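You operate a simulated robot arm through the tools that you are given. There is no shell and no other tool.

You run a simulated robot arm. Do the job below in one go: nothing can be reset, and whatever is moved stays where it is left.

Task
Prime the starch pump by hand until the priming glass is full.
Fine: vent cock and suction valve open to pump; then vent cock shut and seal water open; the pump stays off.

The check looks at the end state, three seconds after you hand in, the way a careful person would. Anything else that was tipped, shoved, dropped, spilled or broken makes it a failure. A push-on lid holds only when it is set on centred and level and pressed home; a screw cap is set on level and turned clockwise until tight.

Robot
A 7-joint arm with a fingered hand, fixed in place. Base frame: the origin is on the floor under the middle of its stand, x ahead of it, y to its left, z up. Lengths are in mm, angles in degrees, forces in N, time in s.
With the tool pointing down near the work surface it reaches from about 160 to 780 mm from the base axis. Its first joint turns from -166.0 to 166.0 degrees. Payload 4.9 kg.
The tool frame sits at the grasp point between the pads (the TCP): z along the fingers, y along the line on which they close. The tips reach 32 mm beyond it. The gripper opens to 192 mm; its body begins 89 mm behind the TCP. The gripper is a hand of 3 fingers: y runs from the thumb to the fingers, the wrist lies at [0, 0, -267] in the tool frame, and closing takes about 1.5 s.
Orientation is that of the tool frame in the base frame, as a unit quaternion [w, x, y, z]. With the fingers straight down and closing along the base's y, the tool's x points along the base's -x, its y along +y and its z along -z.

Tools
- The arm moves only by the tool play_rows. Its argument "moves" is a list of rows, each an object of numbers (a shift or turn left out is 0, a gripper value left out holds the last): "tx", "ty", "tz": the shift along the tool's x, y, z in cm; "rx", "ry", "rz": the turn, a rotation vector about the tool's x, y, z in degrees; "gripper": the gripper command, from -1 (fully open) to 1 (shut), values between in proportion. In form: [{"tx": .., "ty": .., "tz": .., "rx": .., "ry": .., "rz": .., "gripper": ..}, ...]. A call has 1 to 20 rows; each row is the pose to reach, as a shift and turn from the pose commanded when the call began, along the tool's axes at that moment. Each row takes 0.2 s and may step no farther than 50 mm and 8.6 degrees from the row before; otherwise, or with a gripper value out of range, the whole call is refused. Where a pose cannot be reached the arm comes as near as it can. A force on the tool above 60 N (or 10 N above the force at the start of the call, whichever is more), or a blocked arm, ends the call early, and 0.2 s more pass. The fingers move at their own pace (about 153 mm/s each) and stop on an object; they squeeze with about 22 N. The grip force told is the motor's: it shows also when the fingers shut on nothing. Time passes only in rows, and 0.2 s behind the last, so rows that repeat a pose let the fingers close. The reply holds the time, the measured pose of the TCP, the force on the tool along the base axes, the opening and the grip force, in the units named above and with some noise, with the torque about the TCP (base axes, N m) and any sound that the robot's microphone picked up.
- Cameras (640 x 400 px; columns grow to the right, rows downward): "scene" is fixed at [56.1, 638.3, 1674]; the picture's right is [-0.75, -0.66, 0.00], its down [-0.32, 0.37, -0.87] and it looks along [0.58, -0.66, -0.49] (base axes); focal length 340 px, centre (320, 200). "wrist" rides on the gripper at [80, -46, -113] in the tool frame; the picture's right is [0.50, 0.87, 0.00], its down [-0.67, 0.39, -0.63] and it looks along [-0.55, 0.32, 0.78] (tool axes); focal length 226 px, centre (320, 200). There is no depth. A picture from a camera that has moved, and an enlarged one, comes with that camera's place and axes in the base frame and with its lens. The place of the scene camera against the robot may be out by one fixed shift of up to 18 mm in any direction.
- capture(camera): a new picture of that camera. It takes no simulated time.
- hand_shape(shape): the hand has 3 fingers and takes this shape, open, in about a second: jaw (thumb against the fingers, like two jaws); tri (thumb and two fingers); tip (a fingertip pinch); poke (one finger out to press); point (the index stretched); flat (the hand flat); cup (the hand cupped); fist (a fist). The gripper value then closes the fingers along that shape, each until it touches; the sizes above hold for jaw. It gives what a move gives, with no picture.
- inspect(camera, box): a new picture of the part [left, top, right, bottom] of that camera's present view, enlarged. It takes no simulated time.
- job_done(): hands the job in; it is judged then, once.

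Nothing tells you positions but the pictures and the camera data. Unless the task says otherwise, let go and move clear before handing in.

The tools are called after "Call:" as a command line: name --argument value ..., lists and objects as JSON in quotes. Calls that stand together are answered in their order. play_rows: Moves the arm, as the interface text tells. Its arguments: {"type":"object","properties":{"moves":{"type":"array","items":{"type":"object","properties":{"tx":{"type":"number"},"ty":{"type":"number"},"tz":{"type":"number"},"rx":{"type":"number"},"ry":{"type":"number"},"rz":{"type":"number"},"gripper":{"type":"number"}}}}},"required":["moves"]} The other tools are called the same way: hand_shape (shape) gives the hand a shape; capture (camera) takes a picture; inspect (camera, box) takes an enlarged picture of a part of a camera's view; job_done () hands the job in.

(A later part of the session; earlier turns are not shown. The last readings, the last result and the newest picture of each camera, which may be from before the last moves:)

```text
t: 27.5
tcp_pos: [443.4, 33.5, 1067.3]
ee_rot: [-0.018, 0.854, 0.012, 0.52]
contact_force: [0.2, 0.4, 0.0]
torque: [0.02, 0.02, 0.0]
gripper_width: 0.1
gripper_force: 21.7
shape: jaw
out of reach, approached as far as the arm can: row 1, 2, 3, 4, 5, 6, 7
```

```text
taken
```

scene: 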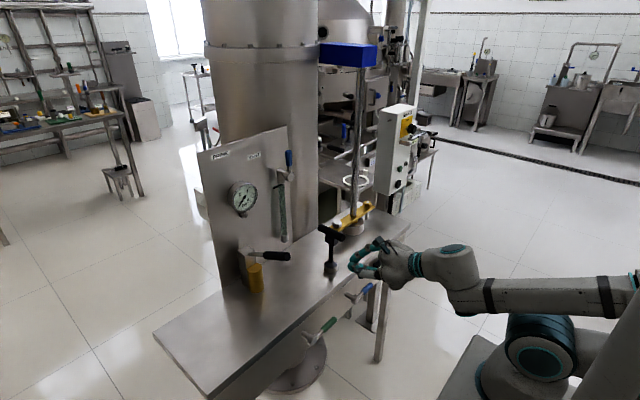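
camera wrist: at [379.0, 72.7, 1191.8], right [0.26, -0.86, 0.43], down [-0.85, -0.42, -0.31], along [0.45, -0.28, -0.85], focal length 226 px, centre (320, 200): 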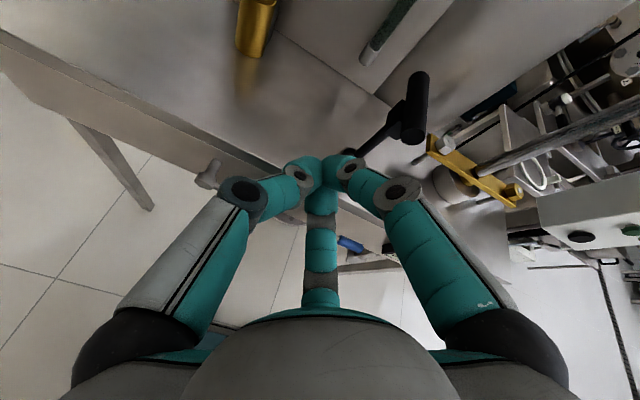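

A level hand can't be reached that low. I'll go back to the forward-down pose and instead pinch the lever grip with the thumb below and the fingers above.

Call:
play_rows --moves '[{"tx": 1.68, "ty": 0.03, "tz": 0.22, "ry": -6.67}, {"tx": 3.37, "ty": 0.07, "tz": 0.43, "ry": -13.33}, {"tx": 5.05, "ty": 0.1, "tz": 0.65, "ry": -20}, {"tx": 6.73, "ty": 0.13, "tz": 0.87, "ry": -26.67}, {"tx": 8.42, "ty": 0.17, "tz": 1.08, "ry": -33.33}, {"tx": 10.1, "ty": 0.2, "tz": 1.3, "ry": -40}, {"tx": 10.1, "ty": 0.2, "tz": 1.3, "ry": -45}, {"tx": 10.1, "ty": 0.2, "tz": 1.3, "ry": -50}, {"tx": 10.1, "ty": 0.2, "tz": 1.3, "ry": -50}]'

```text
t: 29.5
tcp_pos: [497.9, 26.9, 1148.1]
ee_rot: [-0.012, 0.994, 0.018, 0.11]
contact_force: [-0.4, 1.0, -1.3]
torque: [-0.01, -0.01, -0.06]
gripper_width: 0.1
gripper_force: 22.1
shape: jaw
```

The hand came back above the bench level pointing mostly down, since commands reset to where the arm actually got to. I'll now roll it so the thumb is on the low front side, half open the jaw, and stage it in front of the suction lever.

Call:
play_rows --moves '[{"tx": -0.9, "ty": -0.26, "tz": 1.41, "rx": -1.92, "ry": 1.65, "rz": -7.22, "gripper": 0}, {"tx": -1.79, "ty": -0.51, "tz": 2.83, "rx": -3.83, "ry": 3.3, "rz": -14.45}, {"tx": -2.69, "ty": -0.77, "tz": 4.24, "rx": -5.75, "ry": 4.95, "rz": -21.68}, {"tx": -3.58, "ty": -1.03, "tz": 5.65, "rx": -7.67, "ry": 6.6, "rz": -28.9}, {"tx": -4.48, "ty": -1.28, "tz": 7.07, "rx": -9.58, "ry": 8.25, "rz": -36.13}, {"tx": -5.37, "ty": -1.54, "tz": 8.48, "rx": -11.5, "ry": 9.9, "rz": -43.35}, {"tx": -6.27, "ty": -1.8, "tz": 9.89, "rx": -13.42, "ry": 11.55, "rz": -50.58}, {"tx": -7.16, "ty": -2.05, "tz": 11.31, "rx": -15.33, "ry": 13.2, "rz": -57.8}, {"tx": -8.06, "ty": -2.31, "tz": 12.72, "rx": -17.25, "ry": 14.85, "rz": -65.03}, {"tx": -8.95, "ty": -2.57, "tz": 14.13, "rx": -19.17, "ry": 16.5, "rz": -72.25}, {"tx": -9.85, "ty": -2.82, "tz": 15.55, "rx": -21.08, "ry": 18.15, "rz": -79.48}, {"tx": -10.74, "ty": -3.08, "tz": 16.96, "rx": -23.0, "ry": 19.8, "rz": -86.7}, {"tx": -10.74, "ty": -3.08, "tz": 16.96, "rx": -23.0, "ry": 19.8, "rz": -86.7}]'

Call:
capture --camera "wrist"

Call:
capture --camera "scene"

```text
t: 32.3
tcp_pos: [425.8, 60.3, 960.5]
ee_rot: [0.243, 0.663, 0.666, 0.24]
contact_force: [-0.3, -0.6, -0.1]
torque: [-0.01, -0.02, 0.01]
gripper_width: 95.5
gripper_force: 0.0
shape: jaw
```

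```text
taken
camera wrist: at [319.7, 137.8, 1017.9], right [0.66, 0.5, 0.56], down [-0.11, -0.67, 0.73], along [0.74, -0.55, -0.39], focal length 226 px, centre (320, 200)
```

wrist: 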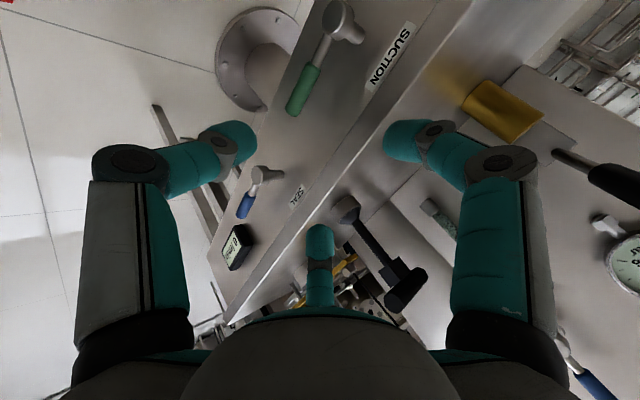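

```text
taken
```

scene: 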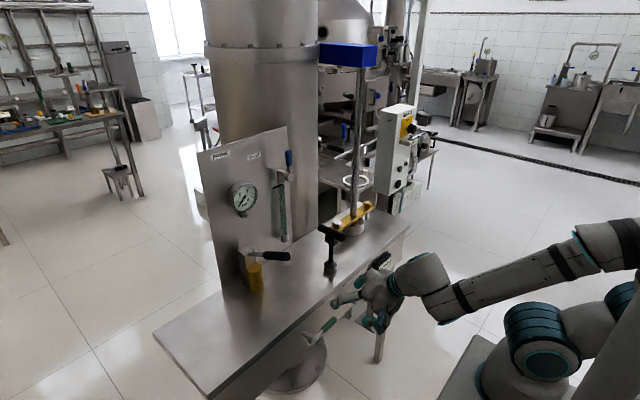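

The hand is staged with the thumb on the low front side. The gap behind the lever is tight (about 40 mm), so I'll narrow the jaw and check the fingertip positions first.

Call:
play_rows --moves '[{"gripper": 0.4}, {"gripper": 0.4}, {"gripper": 0.4}]'

Call:
capture --camera "wrist"

Call:
inspect --camera "scene" --box '[290, 240, 450, 360]'

```text
t: 33.1
tcp_pos: [427.4, 59.6, 960.8]
ee_rot: [0.242, 0.664, 0.665, 0.241]
contact_force: [-0.2, 0.1, 0.2]
torque: [0.0, 0.02, -0.02]
gripper_width: 57.9
gripper_force: 0.1
shape: jaw
```

```text
taken
camera wrist: at [319.8, 137.8, 1018.1], right [0.66, 0.5, 0.56], down [-0.11, -0.67, 0.73], along [0.74, -0.55, -0.39], focal length 226 px, centre (320, 200)
```

wrist: 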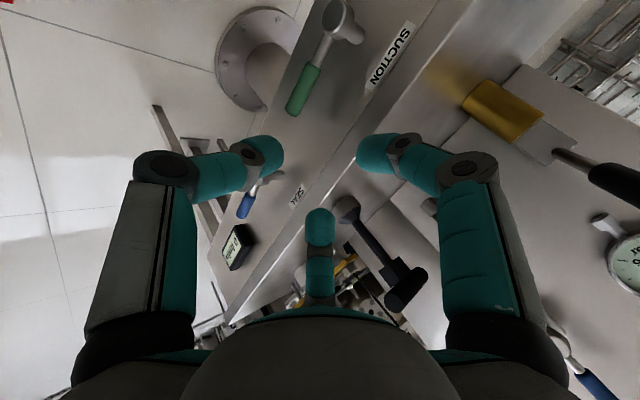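

```text
3.33 times, centred on (370, 300) of scene
camera zoom: at [56.1, 638.3, 1674.0], right [-0.75, -0.66, 0.0], down [-0.32, 0.37, -0.87], along [0.58, -0.66, -0.49], focal length 1132 px, centre (153, -133)
```

zoom: 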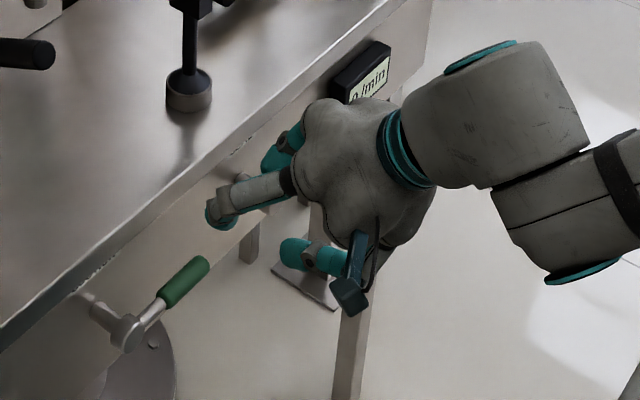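

Fingertips sit about 42 mm off-axis, so the lever fits between thumb and fingers with about 8 mm to spare each side. I'll move most of the way in along the tool axis and then look.

Call:
play_rows --moves '[{"tx": 0.8, "ty": -1.0, "tz": 1.5}, {"tx": 1.54, "ty": -2.04, "tz": 3.5}, {"tx": 1.54, "ty": -2.04, "tz": 6.5}, {"tx": 1.54, "ty": -2.04, "tz": 9.0}, {"tx": 1.54, "ty": -2.04, "tz": 9.0}]'

Call:
capture --camera "wrist"

Call:
inspect --camera "scene" --box '[270, 250, 430, 370]'

```text
t: 34.3
tcp_pos: [471.0, 73.2, 878.1]
ee_rot: [0.242, 0.664, 0.665, 0.241]
contact_force: [-0.4, -0.3, 0.0]
torque: [-0.01, -0.01, 0.02]
gripper_width: 58.3
gripper_force: 0.0
shape: jaw
```

```text
taken
camera wrist: at [363.8, 151.2, 936.1], right [0.66, 0.5, 0.56], down [-0.11, -0.67, 0.73], along [0.74, -0.55, -0.39], focal length 226 px, centre (320, 200)
```

wrist: 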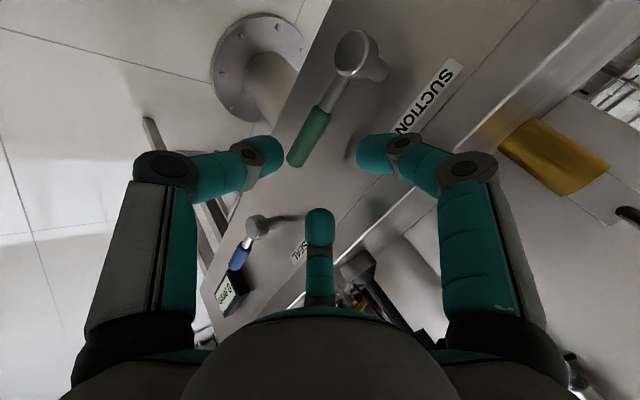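

```text
3.33 times, centred on (350, 310) of scene
camera zoom: at [56.1, 638.3, 1674.0], right [-0.75, -0.66, 0.0], down [-0.32, 0.37, -0.87], along [0.58, -0.66, -0.49], focal length 1132 px, centre (220, -167)
```

zoom: 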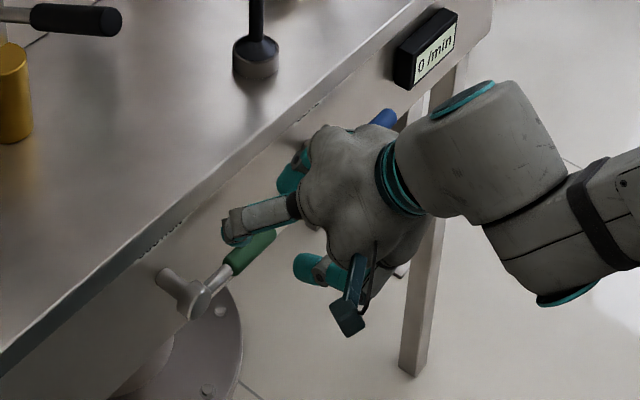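

The lever lies where predicted between thumb and fingers (about 8 mm off-axis). I'll go in the remaining 68 mm.

Call:
play_rows --moves '[{"tz": 2.0}, {"tz": 4.0}, {"tz": 5.5}, {"tz": 6.85}, {"tz": 6.85}]'

Call:
capture --camera "wrist"

Call:
inspect --camera "scene" --box '[270, 250, 430, 370]'

```text
t: 35.5
tcp_pos: [513.0, 75.1, 825.7]
ee_rot: [0.242, 0.664, 0.665, 0.241]
contact_force: [0.5, -0.8, -0.2]
torque: [0.01, 0.01, 0.02]
gripper_width: 58.1
gripper_force: 0.1
shape: jaw
```

```text
taken
camera wrist: at [406.6, 153.1, 883.8], right [0.66, 0.5, 0.56], down [-0.11, -0.67, 0.73], along [0.74, -0.55, -0.39], focal length 226 px, centre (320, 200)
```

wrist: 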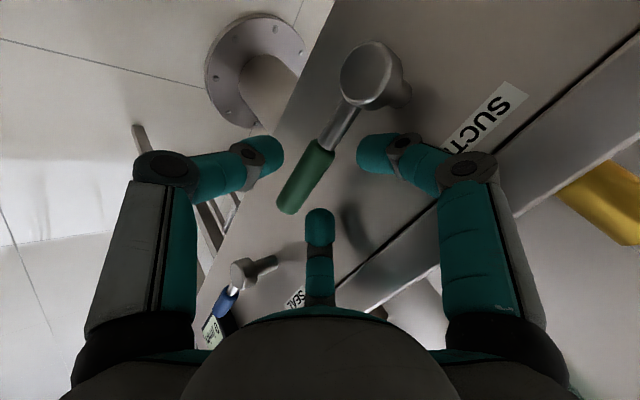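

```text
3.33 times, centred on (350, 310) of scene
camera zoom: at [56.1, 638.3, 1674.0], right [-0.75, -0.66, 0.0], down [-0.32, 0.37, -0.87], along [0.58, -0.66, -0.49], focal length 1132 px, centre (220, -167)
```

zoom: 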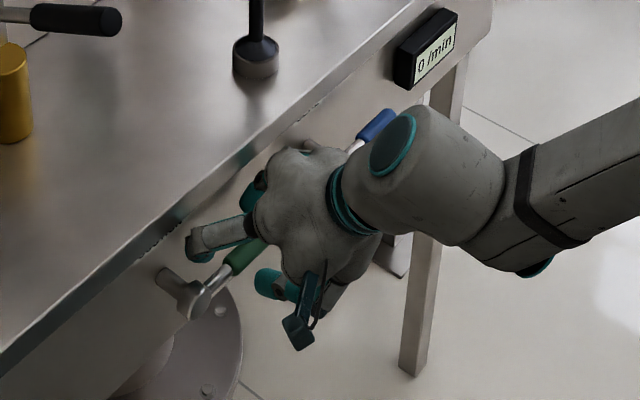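

The green grip sits between thumb and fingers. Closing on it now.

Call:
play_rows --moves '[{"gripper": 0.6}, {"gripper": 0.75}, {"gripper": 0.9}, {"gripper": 1}, {"gripper": 1}]'

Call:
capture --camera "wrist"

```text
t: 36.7
tcp_pos: [512.1, 74.0, 826.8]
ee_rot: [0.241, 0.664, 0.665, 0.241]
contact_force: [-7.8, -0.1, -0.7]
torque: [-0.01, 0.22, -0.01]
gripper_width: 20.3
gripper_force: 22.1
shape: jaw
```

```text
taken
camera wrist: at [406.1, 153.1, 883.6], right [0.66, 0.5, 0.55], down [-0.11, -0.67, 0.73], along [0.74, -0.55, -0.39], focal length 226 px, centre (320, 200)
```

wrist: 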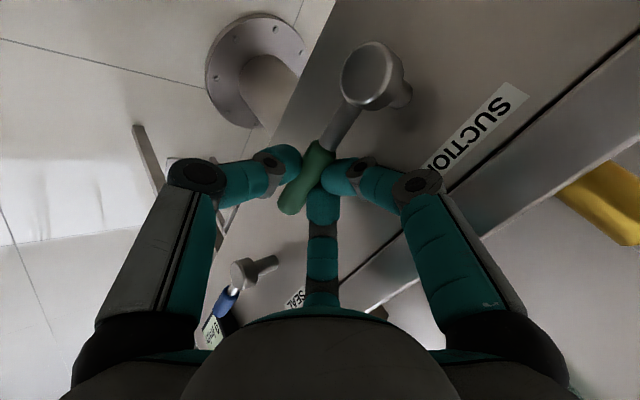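

The grip is held (20 mm wide). Now I'll swing it upward about the hub, hand turning with the lever, first about 28° to see that it follows.

Call:
play_rows --moves '[{"tx": 0.38, "ty": 0.53, "tz": -0.64, "ry": -5.36, "rz": -4.5, "gripper": 1}, {"tx": 0.86, "ty": 1.04, "tz": -1.23, "ry": -10.72, "rz": -9.0}, {"tx": 1.43, "ty": 1.5, "tz": -1.79, "ry": -16.1, "rz": -13.5}, {"tx": 2.08, "ty": 1.91, "tz": -2.28, "ry": -21.45, "rz": -18.0}, {"tx": 2.08, "ty": 1.91, "tz": -2.28, "ry": -21.45, "rz": -18.0}]'

Call:
capture --camera "wrist"

Call:
inspect --camera "scene" --box '[270, 250, 430, 370]'

```text
t: 37.9
tcp_pos: [514.2, 95.6, 856.0]
ee_rot: [0.396, 0.585, 0.704, 0.072]
contact_force: [-20.8, 6.6, -3.1]
torque: [0.21, 0.54, -0.26]
gripper_width: 20.6
gripper_force: 22.1
shape: jaw
```

```text
taken
camera wrist: at [407.3, 190.5, 869.6], right [0.66, 0.7, 0.25], down [-0.11, -0.25, 0.96], along [0.74, -0.67, -0.09], focal length 226 px, centre (320, 200)
```

wrist: 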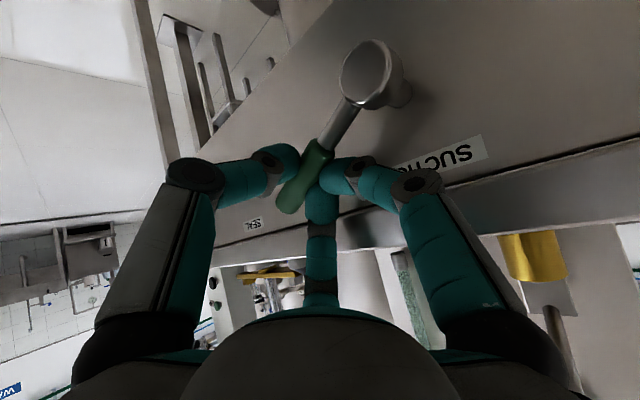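

```text
3.33 times, centred on (350, 310) of scene
camera zoom: at [56.1, 638.3, 1674.0], right [-0.75, -0.66, 0.0], down [-0.32, 0.37, -0.87], along [0.58, -0.66, -0.49], focal length 1132 px, centre (220, -167)
```

zoom: 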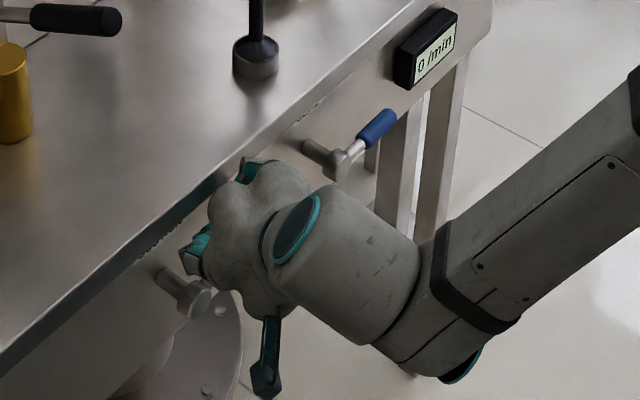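

The lever is following. The x force is −21 N, so I'll ease back a few millimetres as I continue to about 60°.

Call:
play_rows --moves '[{"tx": 0.44, "ty": 0.3, "tz": -0.98, "ry": -6.13, "rz": -5.14, "gripper": 1}, {"tx": 1.0, "ty": 0.7, "tz": -1.77, "ry": -12.26, "rz": -10.29}, {"tx": 1.69, "ty": 1.2, "tz": -2.36, "ry": -18.38, "rz": -15.43}, {"tx": 2.47, "ty": 1.63, "tz": -2.87, "ry": -24.51, "rz": -20.58}, {"tx": 2.47, "ty": 1.63, "tz": -2.87, "ry": -24.51, "rz": -20.58}]'

Call:
capture --camera "wrist"

Call:
inspect --camera "scene" --box '[270, 230, 430, 350]'

```text
t: 39.1
tcp_pos: [508.5, 131.7, 874.7]
ee_rot: [0.543, 0.453, 0.696, -0.124]
contact_force: [15.7, 0.0, -2.0]
torque: [0.05, -0.16, 0.37]
gripper_width: 18.2
gripper_force: 22.1
shape: jaw
```

```text
taken
camera wrist: at [401.3, 220.1, 834.7], right [0.66, 0.73, -0.16], down [-0.11, 0.3, 0.95], along [0.74, -0.61, 0.28], focal length 226 px, centre (320, 200)
```

wrist: 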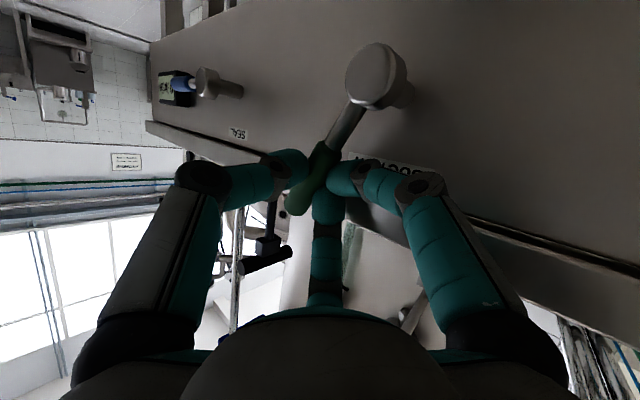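

```text
3.33 times, centred on (350, 290) of scene
camera zoom: at [56.1, 638.3, 1674.0], right [-0.75, -0.66, 0.0], down [-0.32, 0.37, -0.87], along [0.58, -0.66, -0.49], focal length 1132 px, centre (220, -100)
```

zoom: 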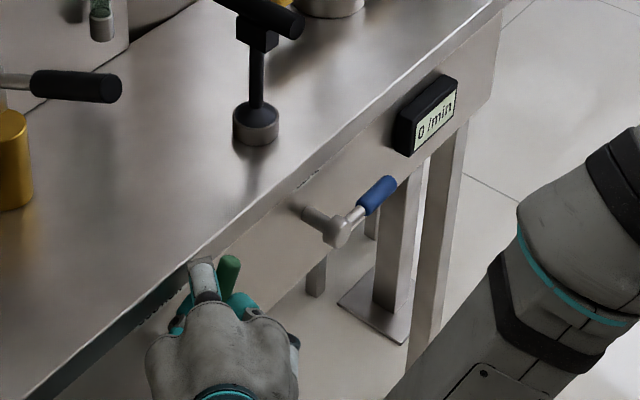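

It's at about 60°. I'll finish the swing to vertical and slightly beyond, to feel the stop.

Call:
play_rows --moves '[{"tx": 0.44, "ty": 0.77, "tz": -0.6, "ry": -6.13, "rz": -5.14, "gripper": 1}, {"tx": 1.01, "ty": 1.34, "tz": -1.29, "ry": -12.26, "rz": -10.29}, {"tx": 1.7, "ty": 1.85, "tz": -1.89, "ry": -18.38, "rz": -15.43}, {"tx": 2.29, "ty": 2.2, "tz": -2.31, "ry": -22.98, "rz": -19.29}, {"tx": 2.71, "ty": 2.41, "tz": -2.55, "ry": -26.04, "rz": -21.86}, {"tx": 2.71, "ty": 2.41, "tz": -2.55, "ry": -26.04, "rz": -21.86}]'

Call:
capture --camera "wrist"

Call:
inspect --camera "scene" --box '[270, 230, 430, 350]'

```text
t: 40.5
tcp_pos: [508.7, 176.0, 863.1]
ee_rot: [0.651, 0.274, 0.63, -0.322]
contact_force: [-9.3, -0.2, 1.7]
torque: [0.04, -0.04, -0.19]
gripper_width: 18.6
gripper_force: 22.3
shape: jaw
```

```text
taken
camera wrist: at [401.7, 225.6, 781.6], right [0.66, 0.52, -0.54], down [-0.11, 0.78, 0.62], along [0.74, -0.35, 0.57], focal length 226 px, centre (320, 200)
```

wrist: 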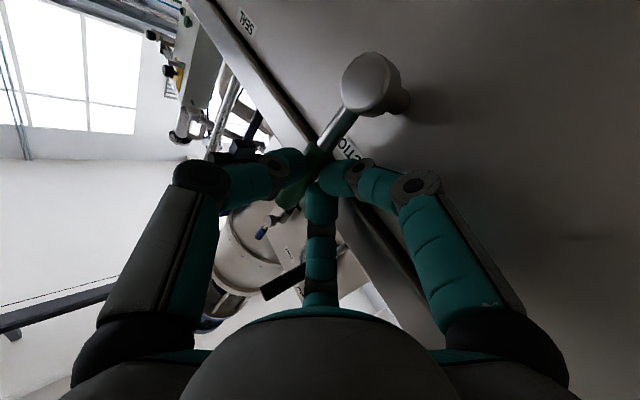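

```text
3.33 times, centred on (350, 290) of scene
camera zoom: at [56.1, 638.3, 1674.0], right [-0.75, -0.66, 0.0], down [-0.32, 0.37, -0.87], along [0.58, -0.66, -0.49], focal length 1132 px, centre (220, -100)
```

zoom: 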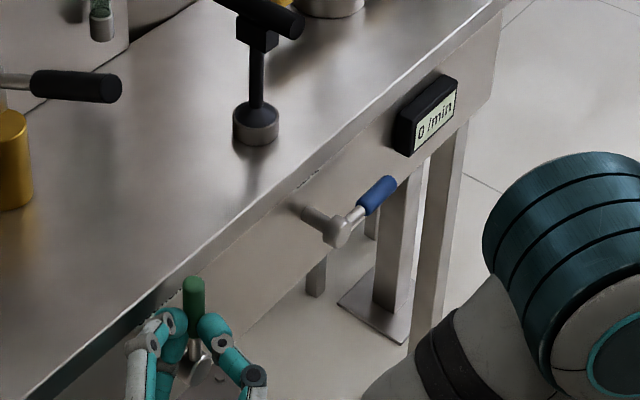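

The green lever looks vertical. I'll nudge a few degrees further to see whether it's against its stop.

Call:
play_rows --moves '[{"tx": 0.16, "ty": 0.21, "tz": -0.25, "ry": -2.3, "rz": -1.93, "gripper": 1}, {"tx": 0.33, "ty": 0.43, "tz": -0.51, "ry": -4.6, "rz": -3.86}, {"tx": 0.33, "ty": 0.43, "tz": -0.51, "ry": -4.6, "rz": -3.86}]'

Call:
inspect --camera "scene" --box '[270, 250, 370, 350]'

```text
t: 41.3
tcp_pos: [508.6, 181.3, 862.4]
ee_rot: [0.664, 0.24, 0.612, -0.355]
contact_force: [-24.8, -7.5, -7.0]
torque: [0.33, -0.21, -0.92]
gripper_width: 18.9
gripper_force: 21.9
shape: jaw
```

```text
4.00 times, centred on (320, 300) of scene
camera zoom: at [56.1, 638.3, 1674.0], right [-0.75, -0.66, 0.0], down [-0.32, 0.37, -0.87], along [0.58, -0.66, -0.49], focal length 1359 px, centre (320, -200)
```

zoom: 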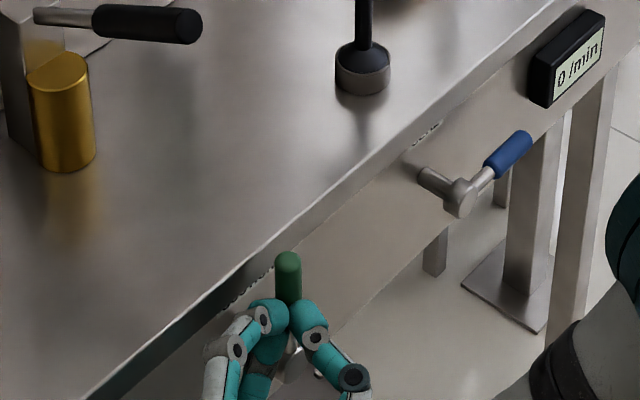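

The lever resists, so the suction valve is on its open stop. I'll release and back out along the tool axis.

Call:
play_rows --moves '[{"gripper": 0.4}, {"gripper": 0.4}, {"gripper": 0.4}, {"gripper": 0.4}]'

Call:
play_rows --moves '[{"tz": -2}, {"tz": -5}, {"tz": -9}, {"tz": -13}, {"tz": -16}]'

Call:
capture --camera "scene"

Call:
capture --camera "wrist"

```text
t: 42.3
tcp_pos: [510.4, 183.5, 863.9]
ee_rot: [0.665, 0.241, 0.612, -0.354]
contact_force: [0.4, -0.6, 0.2]
torque: [-0.04, 0.0, 0.0]
gripper_width: 57.3
gripper_force: 0.0
shape: jaw
```

```text
t: 43.5
tcp_pos: [408.5, 305.2, 838.5]
ee_rot: [0.665, 0.24, 0.613, -0.353]
contact_force: [-0.8, -0.2, 0.1]
torque: [0.02, 0.01, 0.01]
gripper_width: 57.3
gripper_force: 0.1
shape: jaw
```

```text
taken
```

scene: 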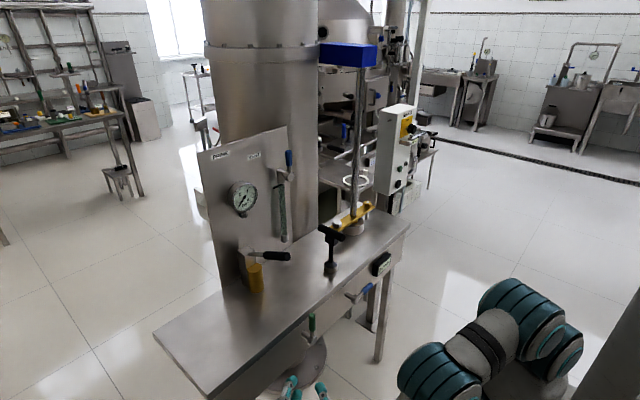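

```text
taken
camera wrist: at [300.8, 346.2, 752.4], right [0.66, 0.46, -0.59], down [-0.11, 0.84, 0.53], along [0.74, -0.29, 0.61], focal length 226 px, centre (320, 200)
```

wrist: 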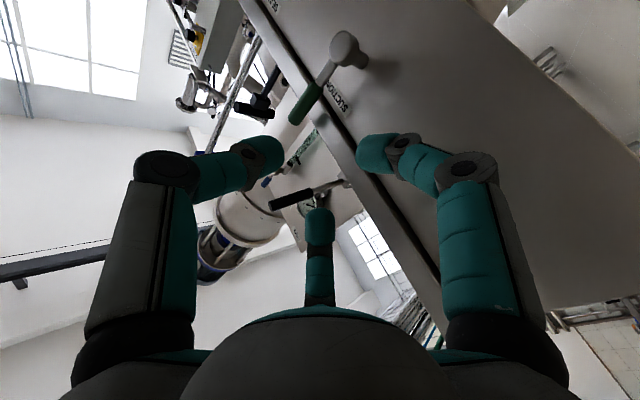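

Green is vertical. Next is the priming lever: I'll rise clear in front of the bench and turn the hand to point down-forward, with the thumb and fingers either side of the lever.

Call:
play_rows --moves '[{"tx": -3.47, "ty": -0.97, "tz": 1.59, "rx": -4.53, "ry": 5.89, "rz": -1.8, "gripper": 0.2}, {"tx": -6.94, "ty": -1.95, "tz": 3.19, "rx": -9.05, "ry": 11.78, "rz": -3.6}, {"tx": -10.42, "ty": -2.92, "tz": 4.78, "rx": -13.58, "ry": 17.67, "rz": -5.4}, {"tx": -13.89, "ty": -3.9, "tz": 6.37, "rx": -18.11, "ry": 23.56, "rz": -7.2}, {"tx": -17.36, "ty": -4.87, "tz": 7.96, "rx": -22.64, "ry": 29.45, "rz": -9.0}, {"tx": -20.83, "ty": -5.85, "tz": 9.56, "rx": -27.16, "ry": 35.35, "rz": -10.8}, {"tx": -24.3, "ty": -6.82, "tz": 11.15, "rx": -31.69, "ry": 41.24, "rz": -12.6}, {"tx": -27.78, "ty": -7.8, "tz": 12.74, "rx": -36.22, "ry": 47.13, "rz": -14.4}, {"tx": -31.25, "ty": -8.77, "tz": 14.34, "rx": -40.74, "ry": 53.02, "rz": -16.2}, {"tx": -34.72, "ty": -9.75, "tz": 15.93, "rx": -45.27, "ry": 58.91, "rz": -18.0}, {"tx": -38.19, "ty": -10.72, "tz": 17.52, "rx": -49.8, "ry": 64.8, "rz": -19.8}, {"tx": -38.19, "ty": -10.72, "tz": 17.52, "rx": -49.8, "ry": 64.8, "rz": -19.8}]'

Call:
capture --camera "wrist"

Call:
capture --camera "scene"

```text
t: 46.1
tcp_pos: [440.0, 169.3, 1251.8]
ee_rot: [0.217, 0.001, 0.976, 0.0]
contact_force: [0.2, -0.5, -0.6]
torque: [0.03, -0.01, 0.0]
gripper_width: 76.4
gripper_force: 0.0
shape: jaw
```

```text
taken
camera wrist: at [320.4, 121.1, 1321.5], right [-0.45, 0.87, -0.21], down [0.34, 0.39, 0.86], along [0.82, 0.31, -0.47], focal length 226 px, centre (320, 200)
```

wrist: 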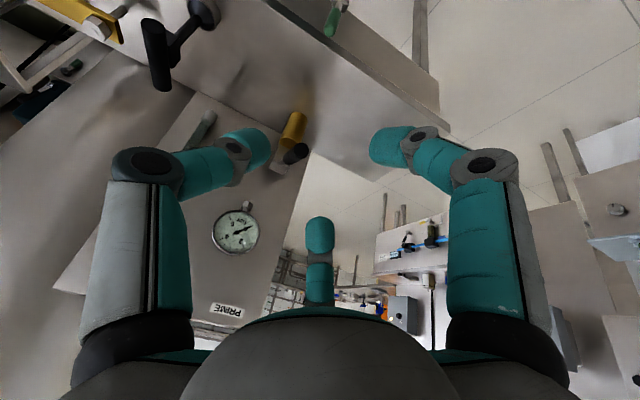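

```text
taken
```

scene: 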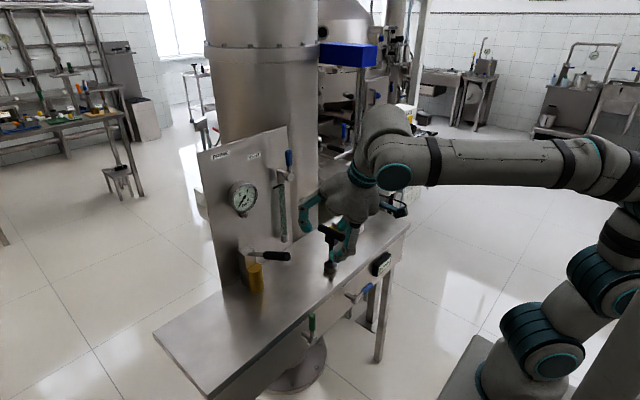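

The hand now points at the lever pump, and I take the grip end to be near (581, 169, 1109). I'll move to about 90 mm short of the grasp and check alignment.

Call:
play_rows --moves '[{"tx": -3.0, "ty": 0.3, "tz": 3.5}, {"tx": -6.0, "ty": 0.65, "tz": 7.0}, {"tx": -9.05, "ty": 0.97, "tz": 10.0}, {"tx": -9.05, "ty": 0.97, "tz": 13.0}, {"tx": -9.05, "ty": 0.97, "tz": 13.0}]'

Call:
capture --camera "wrist"

Call:
capture --camera "scene"

```text
t: 47.3
tcp_pos: [577.8, 179.6, 1172.2]
ee_rot: [0.217, 0.001, 0.976, -0.001]
contact_force: [0.0, 0.3, -0.2]
torque: [-0.04, 0.0, 0.0]
gripper_width: 76.6
gripper_force: 0.0
shape: jaw
```

```text
taken
camera wrist: at [459.2, 132.9, 1241.4], right [-0.45, 0.87, -0.21], down [0.34, 0.39, 0.86], along [0.83, 0.31, -0.47], focal length 226 px, centre (320, 200)
```

wrist: 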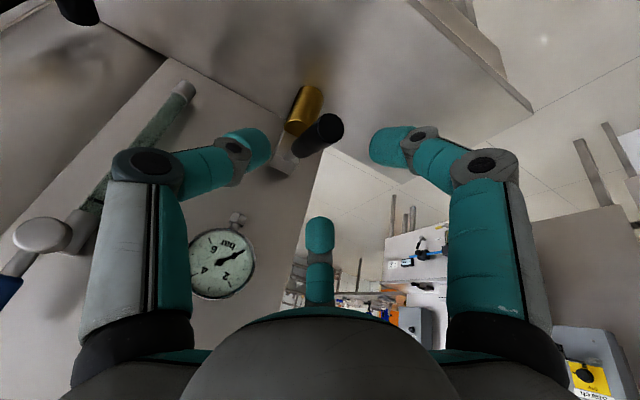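

```text
taken
```

scene: 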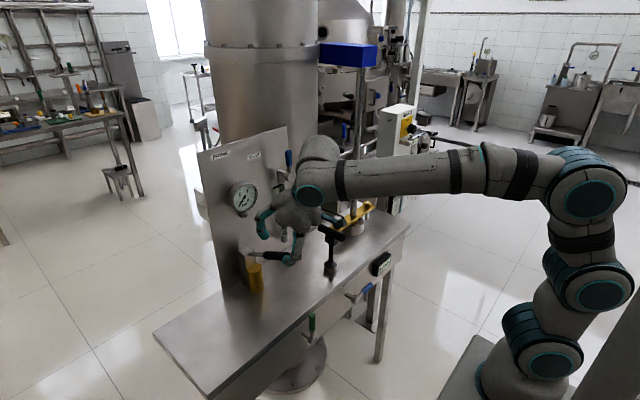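

Alignment is good: the grip end is 24 mm one way and about 8 mm the other from the axis, as planned. I'll go in and close on the grip.

Call:
play_rows --moves '[{"ty": 0.2, "tz": 2.5}, {"ty": 0.3, "tz": 5.0}, {"ty": 0.3, "tz": 7.2}, {"ty": 0.3, "tz": 8.7}, {"ty": 0.3, "tz": 8.7}]'

Call:
capture --camera "wrist"

```text
t: 48.5
tcp_pos: [614.2, 183.4, 1094.3]
ee_rot: [0.217, 0.002, 0.976, -0.001]
contact_force: [-0.6, 0.2, -0.3]
torque: [-0.02, 0.03, 0.0]
gripper_width: 76.3
gripper_force: 0.0
shape: jaw
```

```text
taken
camera wrist: at [494.6, 136.3, 1164.1], right [-0.45, 0.87, -0.21], down [0.34, 0.39, 0.86], along [0.83, 0.31, -0.47], focal length 226 px, centre (320, 200)
```

wrist: 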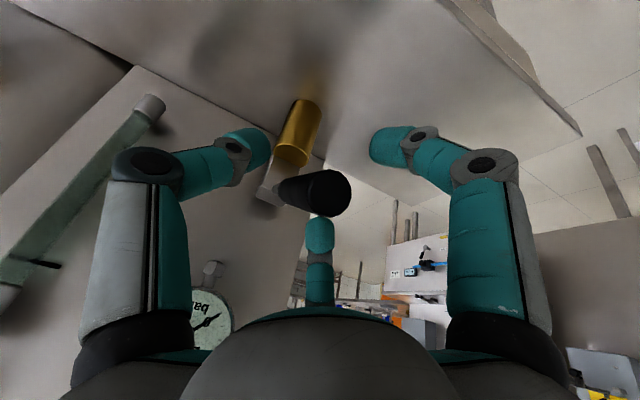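

The grip is inside the hand, and the whole sight glass shows at the left of the wrist view, which will help watch the level. Closing.

Call:
play_rows --moves '[{"gripper": 0.4}, {"gripper": 0.6}, {"gripper": 0.8}, {"gripper": 1}, {"gripper": 1}, {"gripper": 1}]'

Call:
capture --camera "wrist"

Call:
inspect --camera "scene" --box '[220, 140, 380, 300]'

```text
t: 49.9
tcp_pos: [612.6, 183.0, 1093.0]
ee_rot: [0.215, 0.002, 0.977, -0.002]
contact_force: [-6.0, 1.5, -14.7]
torque: [0.13, 0.24, 0.03]
gripper_width: 13.2
gripper_force: 21.8
shape: jaw
```

```text
taken
camera wrist: at [493.9, 136.4, 1162.4], right [-0.45, 0.87, -0.21], down [0.35, 0.39, 0.85], along [0.82, 0.31, -0.47], focal length 226 px, centre (320, 200)
```

wrist: 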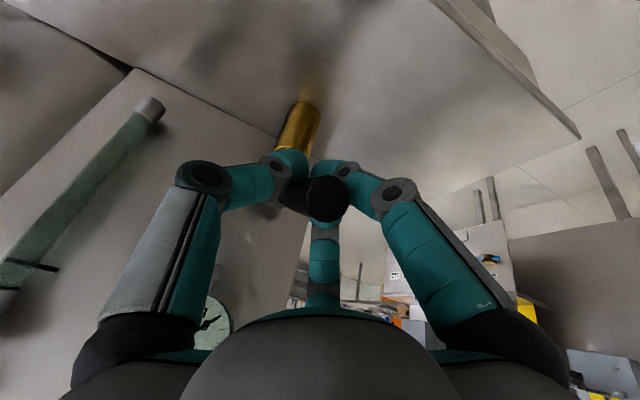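

```text
2.50 times, centred on (300, 220) of scene
camera zoom: at [56.1, 638.3, 1674.0], right [-0.75, -0.66, 0.0], down [-0.32, 0.37, -0.87], along [0.58, -0.66, -0.49], focal length 849 px, centre (370, 150)
```

zoom: 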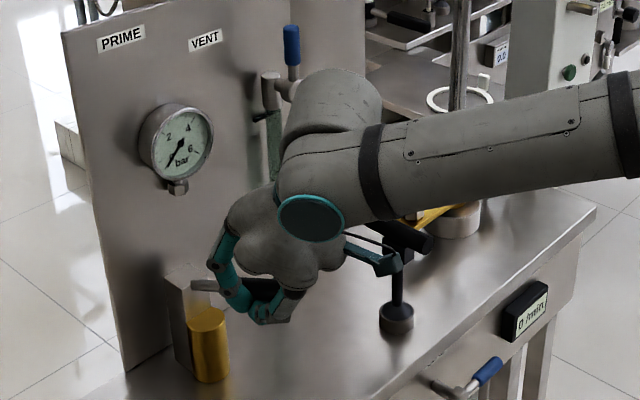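

Fingers are closed round the grip. I'll try a slow down-stroke of about 15° along its arc and see whether the lever follows.

Call:
play_rows --moves '[{"tx": 0.6, "tz": 0.55, "gripper": 1}, {"tx": 1.2, "tz": 1.09}, {"tx": 1.7, "tz": 1.62}, {"tx": 2.17, "tz": 2.15}, {"tx": 2.6, "tz": 2.7}, {"tx": 3.04, "tz": 3.28}, {"tx": 3.04, "tz": 3.28}]'

Call:
capture --camera "wrist"

Call:
inspect --camera "scene" --box '[220, 140, 380, 300]'

```text
t: 51.5
tcp_pos: [597.2, 181.4, 1051.9]
ee_rot: [0.217, 0.001, 0.976, -0.001]
contact_force: [0.2, 0.3, 0.0]
torque: [0.02, -0.01, 0.03]
gripper_width: 12.2
gripper_force: 22.6
shape: jaw
```

```text
taken
camera wrist: at [478.4, 135.1, 1121.4], right [-0.45, 0.87, -0.21], down [0.34, 0.39, 0.86], along [0.83, 0.31, -0.47], focal length 226 px, centre (320, 200)
```

wrist: 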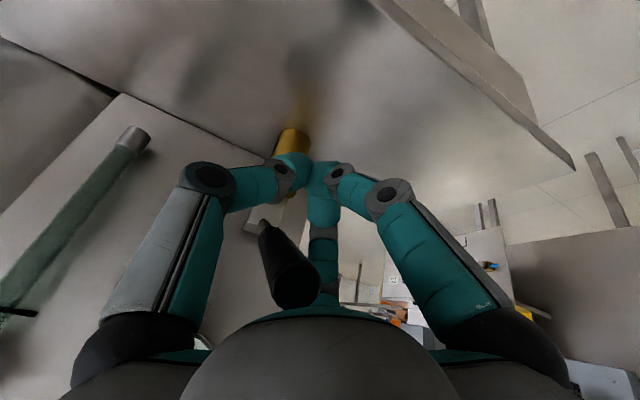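

```text
2.50 times, centred on (300, 220) of scene
camera zoom: at [56.1, 638.3, 1674.0], right [-0.75, -0.66, 0.0], down [-0.32, 0.37, -0.87], along [0.58, -0.66, -0.49], focal length 849 px, centre (370, 150)
```

zoom: 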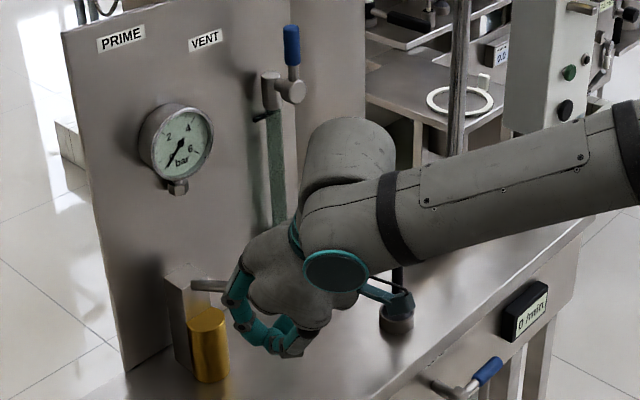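

The grip slipped out of the angled grasp and the lever stayed up, and nothing else moved. I'll open, back out, and regrip with the hand crossing the lever from front-left (thumb above, fingers below) so it drives both ways.

Call:
play_rows --moves '[{"gripper": 0.1}, {"gripper": 0.1}, {"gripper": 0.1}, {"tz": -3, "gripper": 0.1}, {"tz": -7}, {"tz": -11}, {"tz": -15}, {"tz": -20}]'

Call:
capture --camera "wrist"

```text
t: 53.3
tcp_pos: [512.6, 185.2, 1231.4]
ee_rot: [0.217, 0.001, 0.976, -0.001]
contact_force: [-0.7, -0.9, -0.7]
torque: [-0.03, -0.01, 0.04]
gripper_width: 86.1
gripper_force: 0.1
shape: jaw
```

```text
taken
camera wrist: at [393.4, 138.1, 1301.9], right [-0.45, 0.87, -0.21], down [0.34, 0.39, 0.86], along [0.82, 0.31, -0.47], focal length 226 px, centre (320, 200)
```

wrist: 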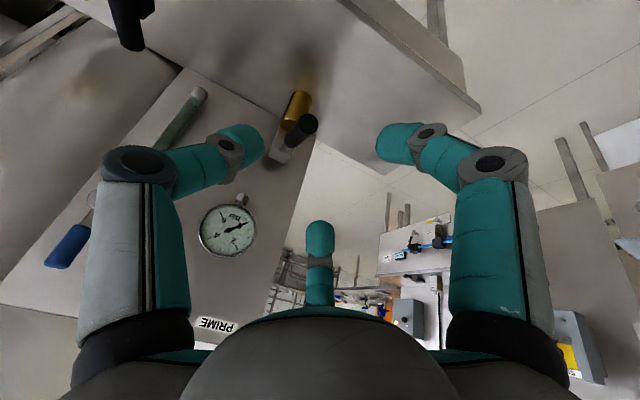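

The lever is unchanged at the top. Now I'll turn the hand to the crossing orientation at a safe distance.

Call:
play_rows --moves '[{"tx": 0.23, "ty": 1.34, "tz": 0.12, "rx": 5.74, "ry": 1.11, "rz": -5.75, "gripper": 0.2}, {"tx": 0.46, "ty": 2.68, "tz": 0.23, "rx": 11.48, "ry": 2.23, "rz": -11.5}, {"tx": 0.68, "ty": 4.01, "tz": 0.35, "rx": 17.21, "ry": 3.34, "rz": -17.25}, {"tx": 0.91, "ty": 5.35, "tz": 0.46, "rx": 22.95, "ry": 4.45, "rz": -23.0}, {"tx": 1.14, "ty": 6.69, "tz": 0.58, "rx": 28.69, "ry": 5.56, "rz": -28.75}, {"tx": 1.37, "ty": 8.03, "tz": 0.69, "rx": 34.43, "ry": 6.68, "rz": -34.5}, {"tx": 1.59, "ty": 9.36, "tz": 0.81, "rx": 40.16, "ry": 7.79, "rz": -40.25}, {"tx": 1.82, "ty": 10.7, "tz": 0.92, "rx": 45.9, "ry": 8.9, "rz": -46.0}, {"tx": 1.82, "ty": 10.7, "tz": 0.92, "rx": 45.9, "ry": 8.9, "rz": -46.0}]'

Call:
capture --camera "wrist"

Call:
capture --camera "scene"

```text
t: 55.3
tcp_pos: [502.5, 289.4, 1217.5]
ee_rot: [0.11, -0.288, 0.836, -0.453]
contact_force: [0.1, 0.4, -0.2]
torque: [-0.01, 0.01, 0.01]
gripper_width: 77.2
gripper_force: 0.1
shape: jaw
```

```text
taken
camera wrist: at [406.5, 300.9, 1325.6], right [-0.74, 0.08, -0.67], down [0.12, 0.99, -0.01], along [0.67, -0.09, -0.74], focal length 226 px, centre (320, 200)
```

wrist: 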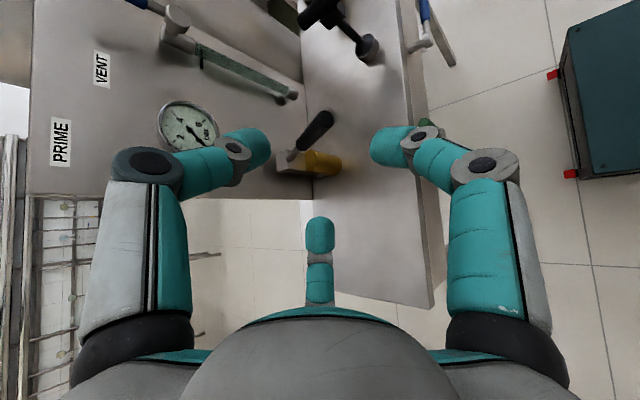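

```text
taken
```

scene: 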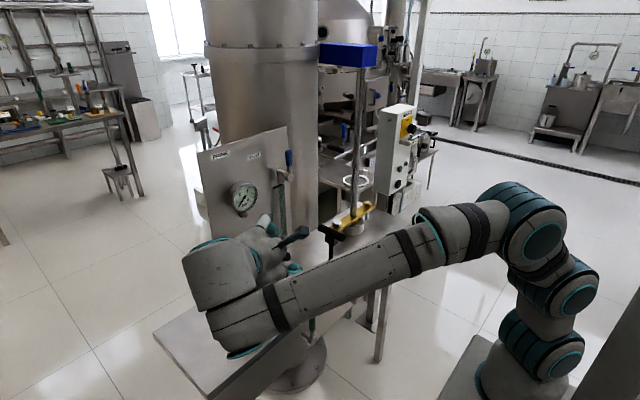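

The wrist camera now sees the lever and the whole sight glass. I'll zoom in to refine the lever position before the approach.

Call:
inspect --camera "wrist" --box '[260, 80, 380, 200]'

Call:
inspect --camera "wrist" --box '[150, 0, 310, 110]'

```text
3.33 times, centred on (320, 140) of wrist
camera zoom: at [406.5, 300.9, 1325.6], right [-0.74, 0.08, -0.67], down [0.12, 0.99, -0.01], along [0.67, -0.09, -0.74], focal length 754 px, centre (320, 400)
```

zoom: 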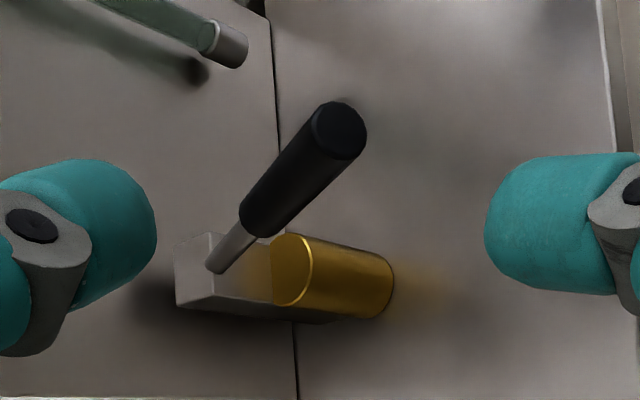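

```text
3.64 times, centred on (230, 55) of wrist
camera zoom: at [406.5, 300.9, 1325.6], right [-0.74, 0.08, -0.67], down [0.12, 0.99, -0.01], along [0.67, -0.09, -0.74], focal length 822 px, centre (647, 727)
```

zoom: 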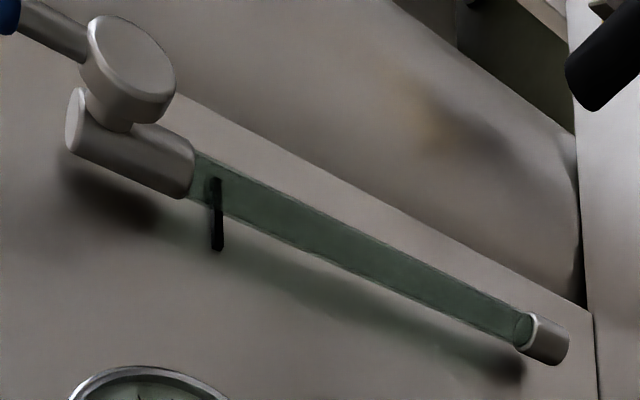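

The sight glass is empty and its full mark (black line) is near the top. I'll advance to about 80 mm short of the grasp.

Call:
play_rows --moves '[{"tx": -1.3, "ty": 0.7, "tz": 2.0, "gripper": 0.2}, {"tx": -2.6, "ty": 1.4, "tz": 4.0}, {"tx": -3.9, "ty": 2.06, "tz": 7.0}, {"tx": -3.9, "ty": 2.06, "tz": 10.5}, {"tx": -3.9, "ty": 2.06, "tz": 10.5}]'

Call:
capture --camera "wrist"

```text
t: 56.5
tcp_pos: [574.5, 248.7, 1137.0]
ee_rot: [0.11, -0.287, 0.837, -0.453]
contact_force: [0.2, 0.3, -0.5]
torque: [0.04, 0.01, -0.02]
gripper_width: 77.0
gripper_force: 0.2
shape: jaw
```

```text
taken
camera wrist: at [478.2, 260.4, 1244.9], right [-0.73, 0.08, -0.67], down [0.12, 0.99, -0.01], along [0.67, -0.09, -0.74], focal length 226 px, centre (320, 200)
```

wrist: 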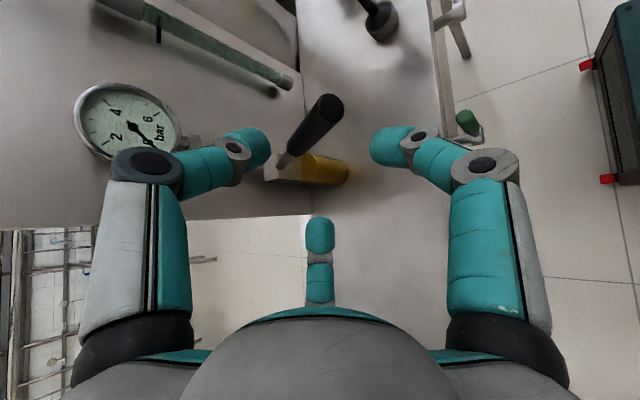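

Lined up: the lever passes between thumb and fingers. Moving in the last 80 mm.

Call:
play_rows --moves '[{"tz": 2.5, "gripper": 0.2}, {"tz": 5.0}, {"tz": 6.8}, {"tx": 0.1, "tz": 8.0}, {"tx": 0.1, "tz": 8.0}]'

Call:
capture --camera "wrist"

Call:
inspect --camera "scene" --box '[180, 180, 380, 320]'

```text
t: 57.7
tcp_pos: [608.0, 191.5, 1094.1]
ee_rot: [0.11, -0.287, 0.837, -0.453]
contact_force: [-0.7, -0.5, 0.2]
torque: [0.04, 0.0, 0.01]
gripper_width: 77.2
gripper_force: 0.0
shape: jaw
```

```text
taken
camera wrist: at [511.9, 203.3, 1202.4], right [-0.73, 0.08, -0.67], down [0.12, 0.99, -0.01], along [0.67, -0.09, -0.74], focal length 226 px, centre (320, 200)
```

wrist: 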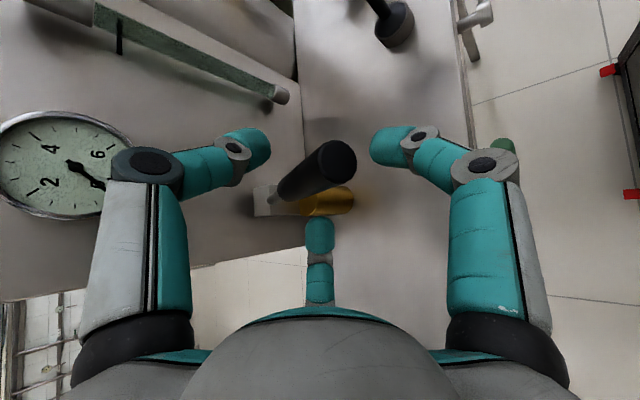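

```text
2.86 times, centred on (280, 250) of scene
camera zoom: at [56.1, 638.3, 1674.0], right [-0.75, -0.66, 0.0], down [-0.32, 0.37, -0.87], along [0.58, -0.66, -0.49], focal length 970 px, centre (434, 57)
```

zoom: 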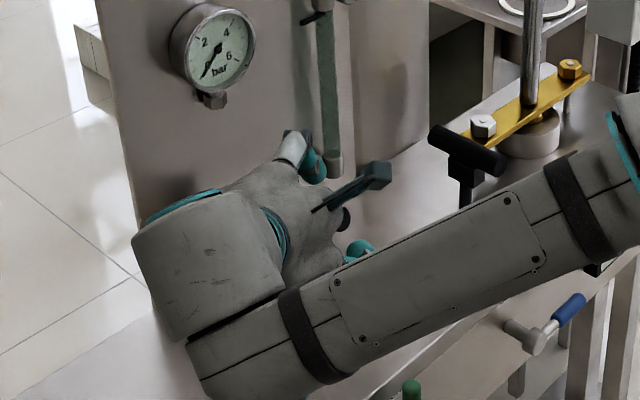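

The grip is centred between thumb (above) and fingers (below), and the forearm is well away from the T-tool. Closing.

Call:
play_rows --moves '[{"gripper": 0.4}, {"gripper": 0.6}, {"gripper": 0.8}, {"gripper": 1}, {"gripper": 1}, {"gripper": 1}]'

Call:
capture --camera "wrist"

```text
t: 59.1
tcp_pos: [608.2, 191.9, 1095.3]
ee_rot: [0.11, -0.287, 0.837, -0.453]
contact_force: [-0.1, -9.7, -1.2]
torque: [-0.13, -0.07, 0.03]
gripper_width: 23.1
gripper_force: 22.3
shape: jaw
```

```text
taken
camera wrist: at [511.9, 202.9, 1202.3], right [-0.73, 0.08, -0.67], down [0.12, 0.99, -0.01], along [0.67, -0.09, -0.74], focal length 226 px, centre (320, 200)
```

wrist: 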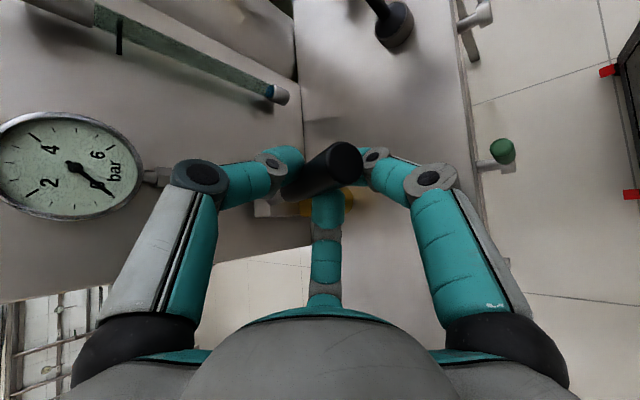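

Gripped at 23 mm. The very bottom of the glass seems to show some liquid now, so I'll check.

Call:
inspect --camera "wrist" --box '[90, 0, 300, 110]'

```text
3.05 times, centred on (195, 55) of wrist
camera zoom: at [511.9, 202.9, 1202.3], right [-0.73, 0.08, -0.67], down [0.12, 0.99, -0.01], along [0.67, -0.09, -0.74], focal length 689 px, centre (701, 642)
```

zoom: 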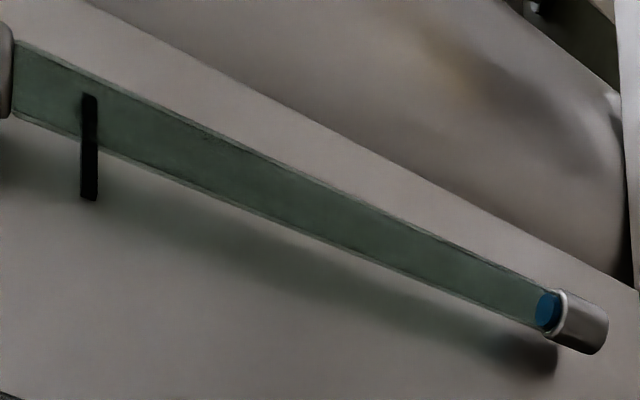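

Blue liquid has begun to show at the bottom, so the lines are open and the pump draws. Now a careful down-stroke, turning about the lever's pivot, of 24° to begin with.

Call:
play_rows --moves '[{"tx": 0.3, "ty": 1.07, "tz": 0.4, "rx": 2.33, "ry": -1.69, "rz": 2.78, "gripper": 1}, {"tx": 0.53, "ty": 2.13, "tz": 0.85, "rx": 4.66, "ry": -3.38, "rz": 5.55}, {"tx": 0.7, "ty": 3.18, "tz": 1.35, "rx": 7.0, "ry": -5.08, "rz": 8.33}, {"tx": 0.8, "ty": 4.21, "tz": 1.9, "rx": 9.33, "ry": -6.77, "rz": 11.1}, {"tx": 0.84, "ty": 5.24, "tz": 2.49, "rx": 11.66, "ry": -8.46, "rz": 13.88}, {"tx": 0.81, "ty": 6.23, "tz": 3.11, "rx": 13.99, "ry": -10.15, "rz": 16.66}]'

Call:
capture --camera "wrist"

Call:
inspect --camera "scene" --box '[180, 140, 380, 300]'

```text
t: 60.5
tcp_pos: [591.8, 192.0, 1024.0]
ee_rot: [0.282, -0.186, 0.795, -0.504]
contact_force: [9.1, -11.2, -0.3]
torque: [-0.13, -0.06, 0.1]
gripper_width: 22.4
gripper_force: 21.8
shape: jaw
```

```text
taken
camera wrist: at [459.8, 203.3, 1083.5], right [-0.4, 0.08, -0.91], down [0.11, 0.99, 0.04], along [0.91, -0.09, -0.4], focal length 226 px, centre (320, 200)
```

wrist: 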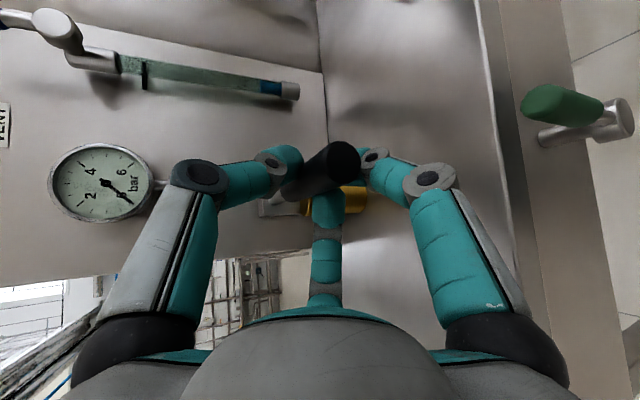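

```text
2.50 times, centred on (280, 220) of scene
camera zoom: at [56.1, 638.3, 1674.0], right [-0.75, -0.66, 0.0], down [-0.32, 0.37, -0.87], along [0.58, -0.66, -0.49], focal length 849 px, centre (420, 150)
```

zoom: 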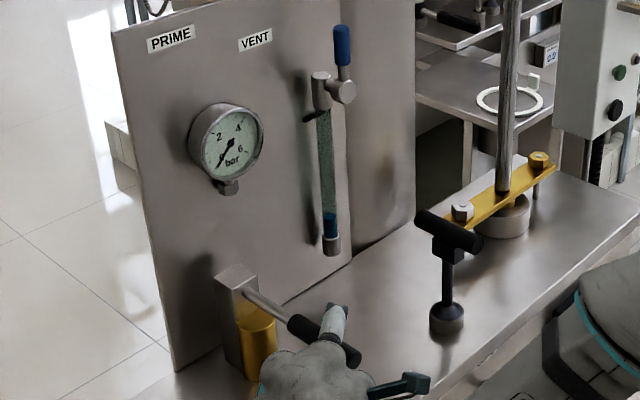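

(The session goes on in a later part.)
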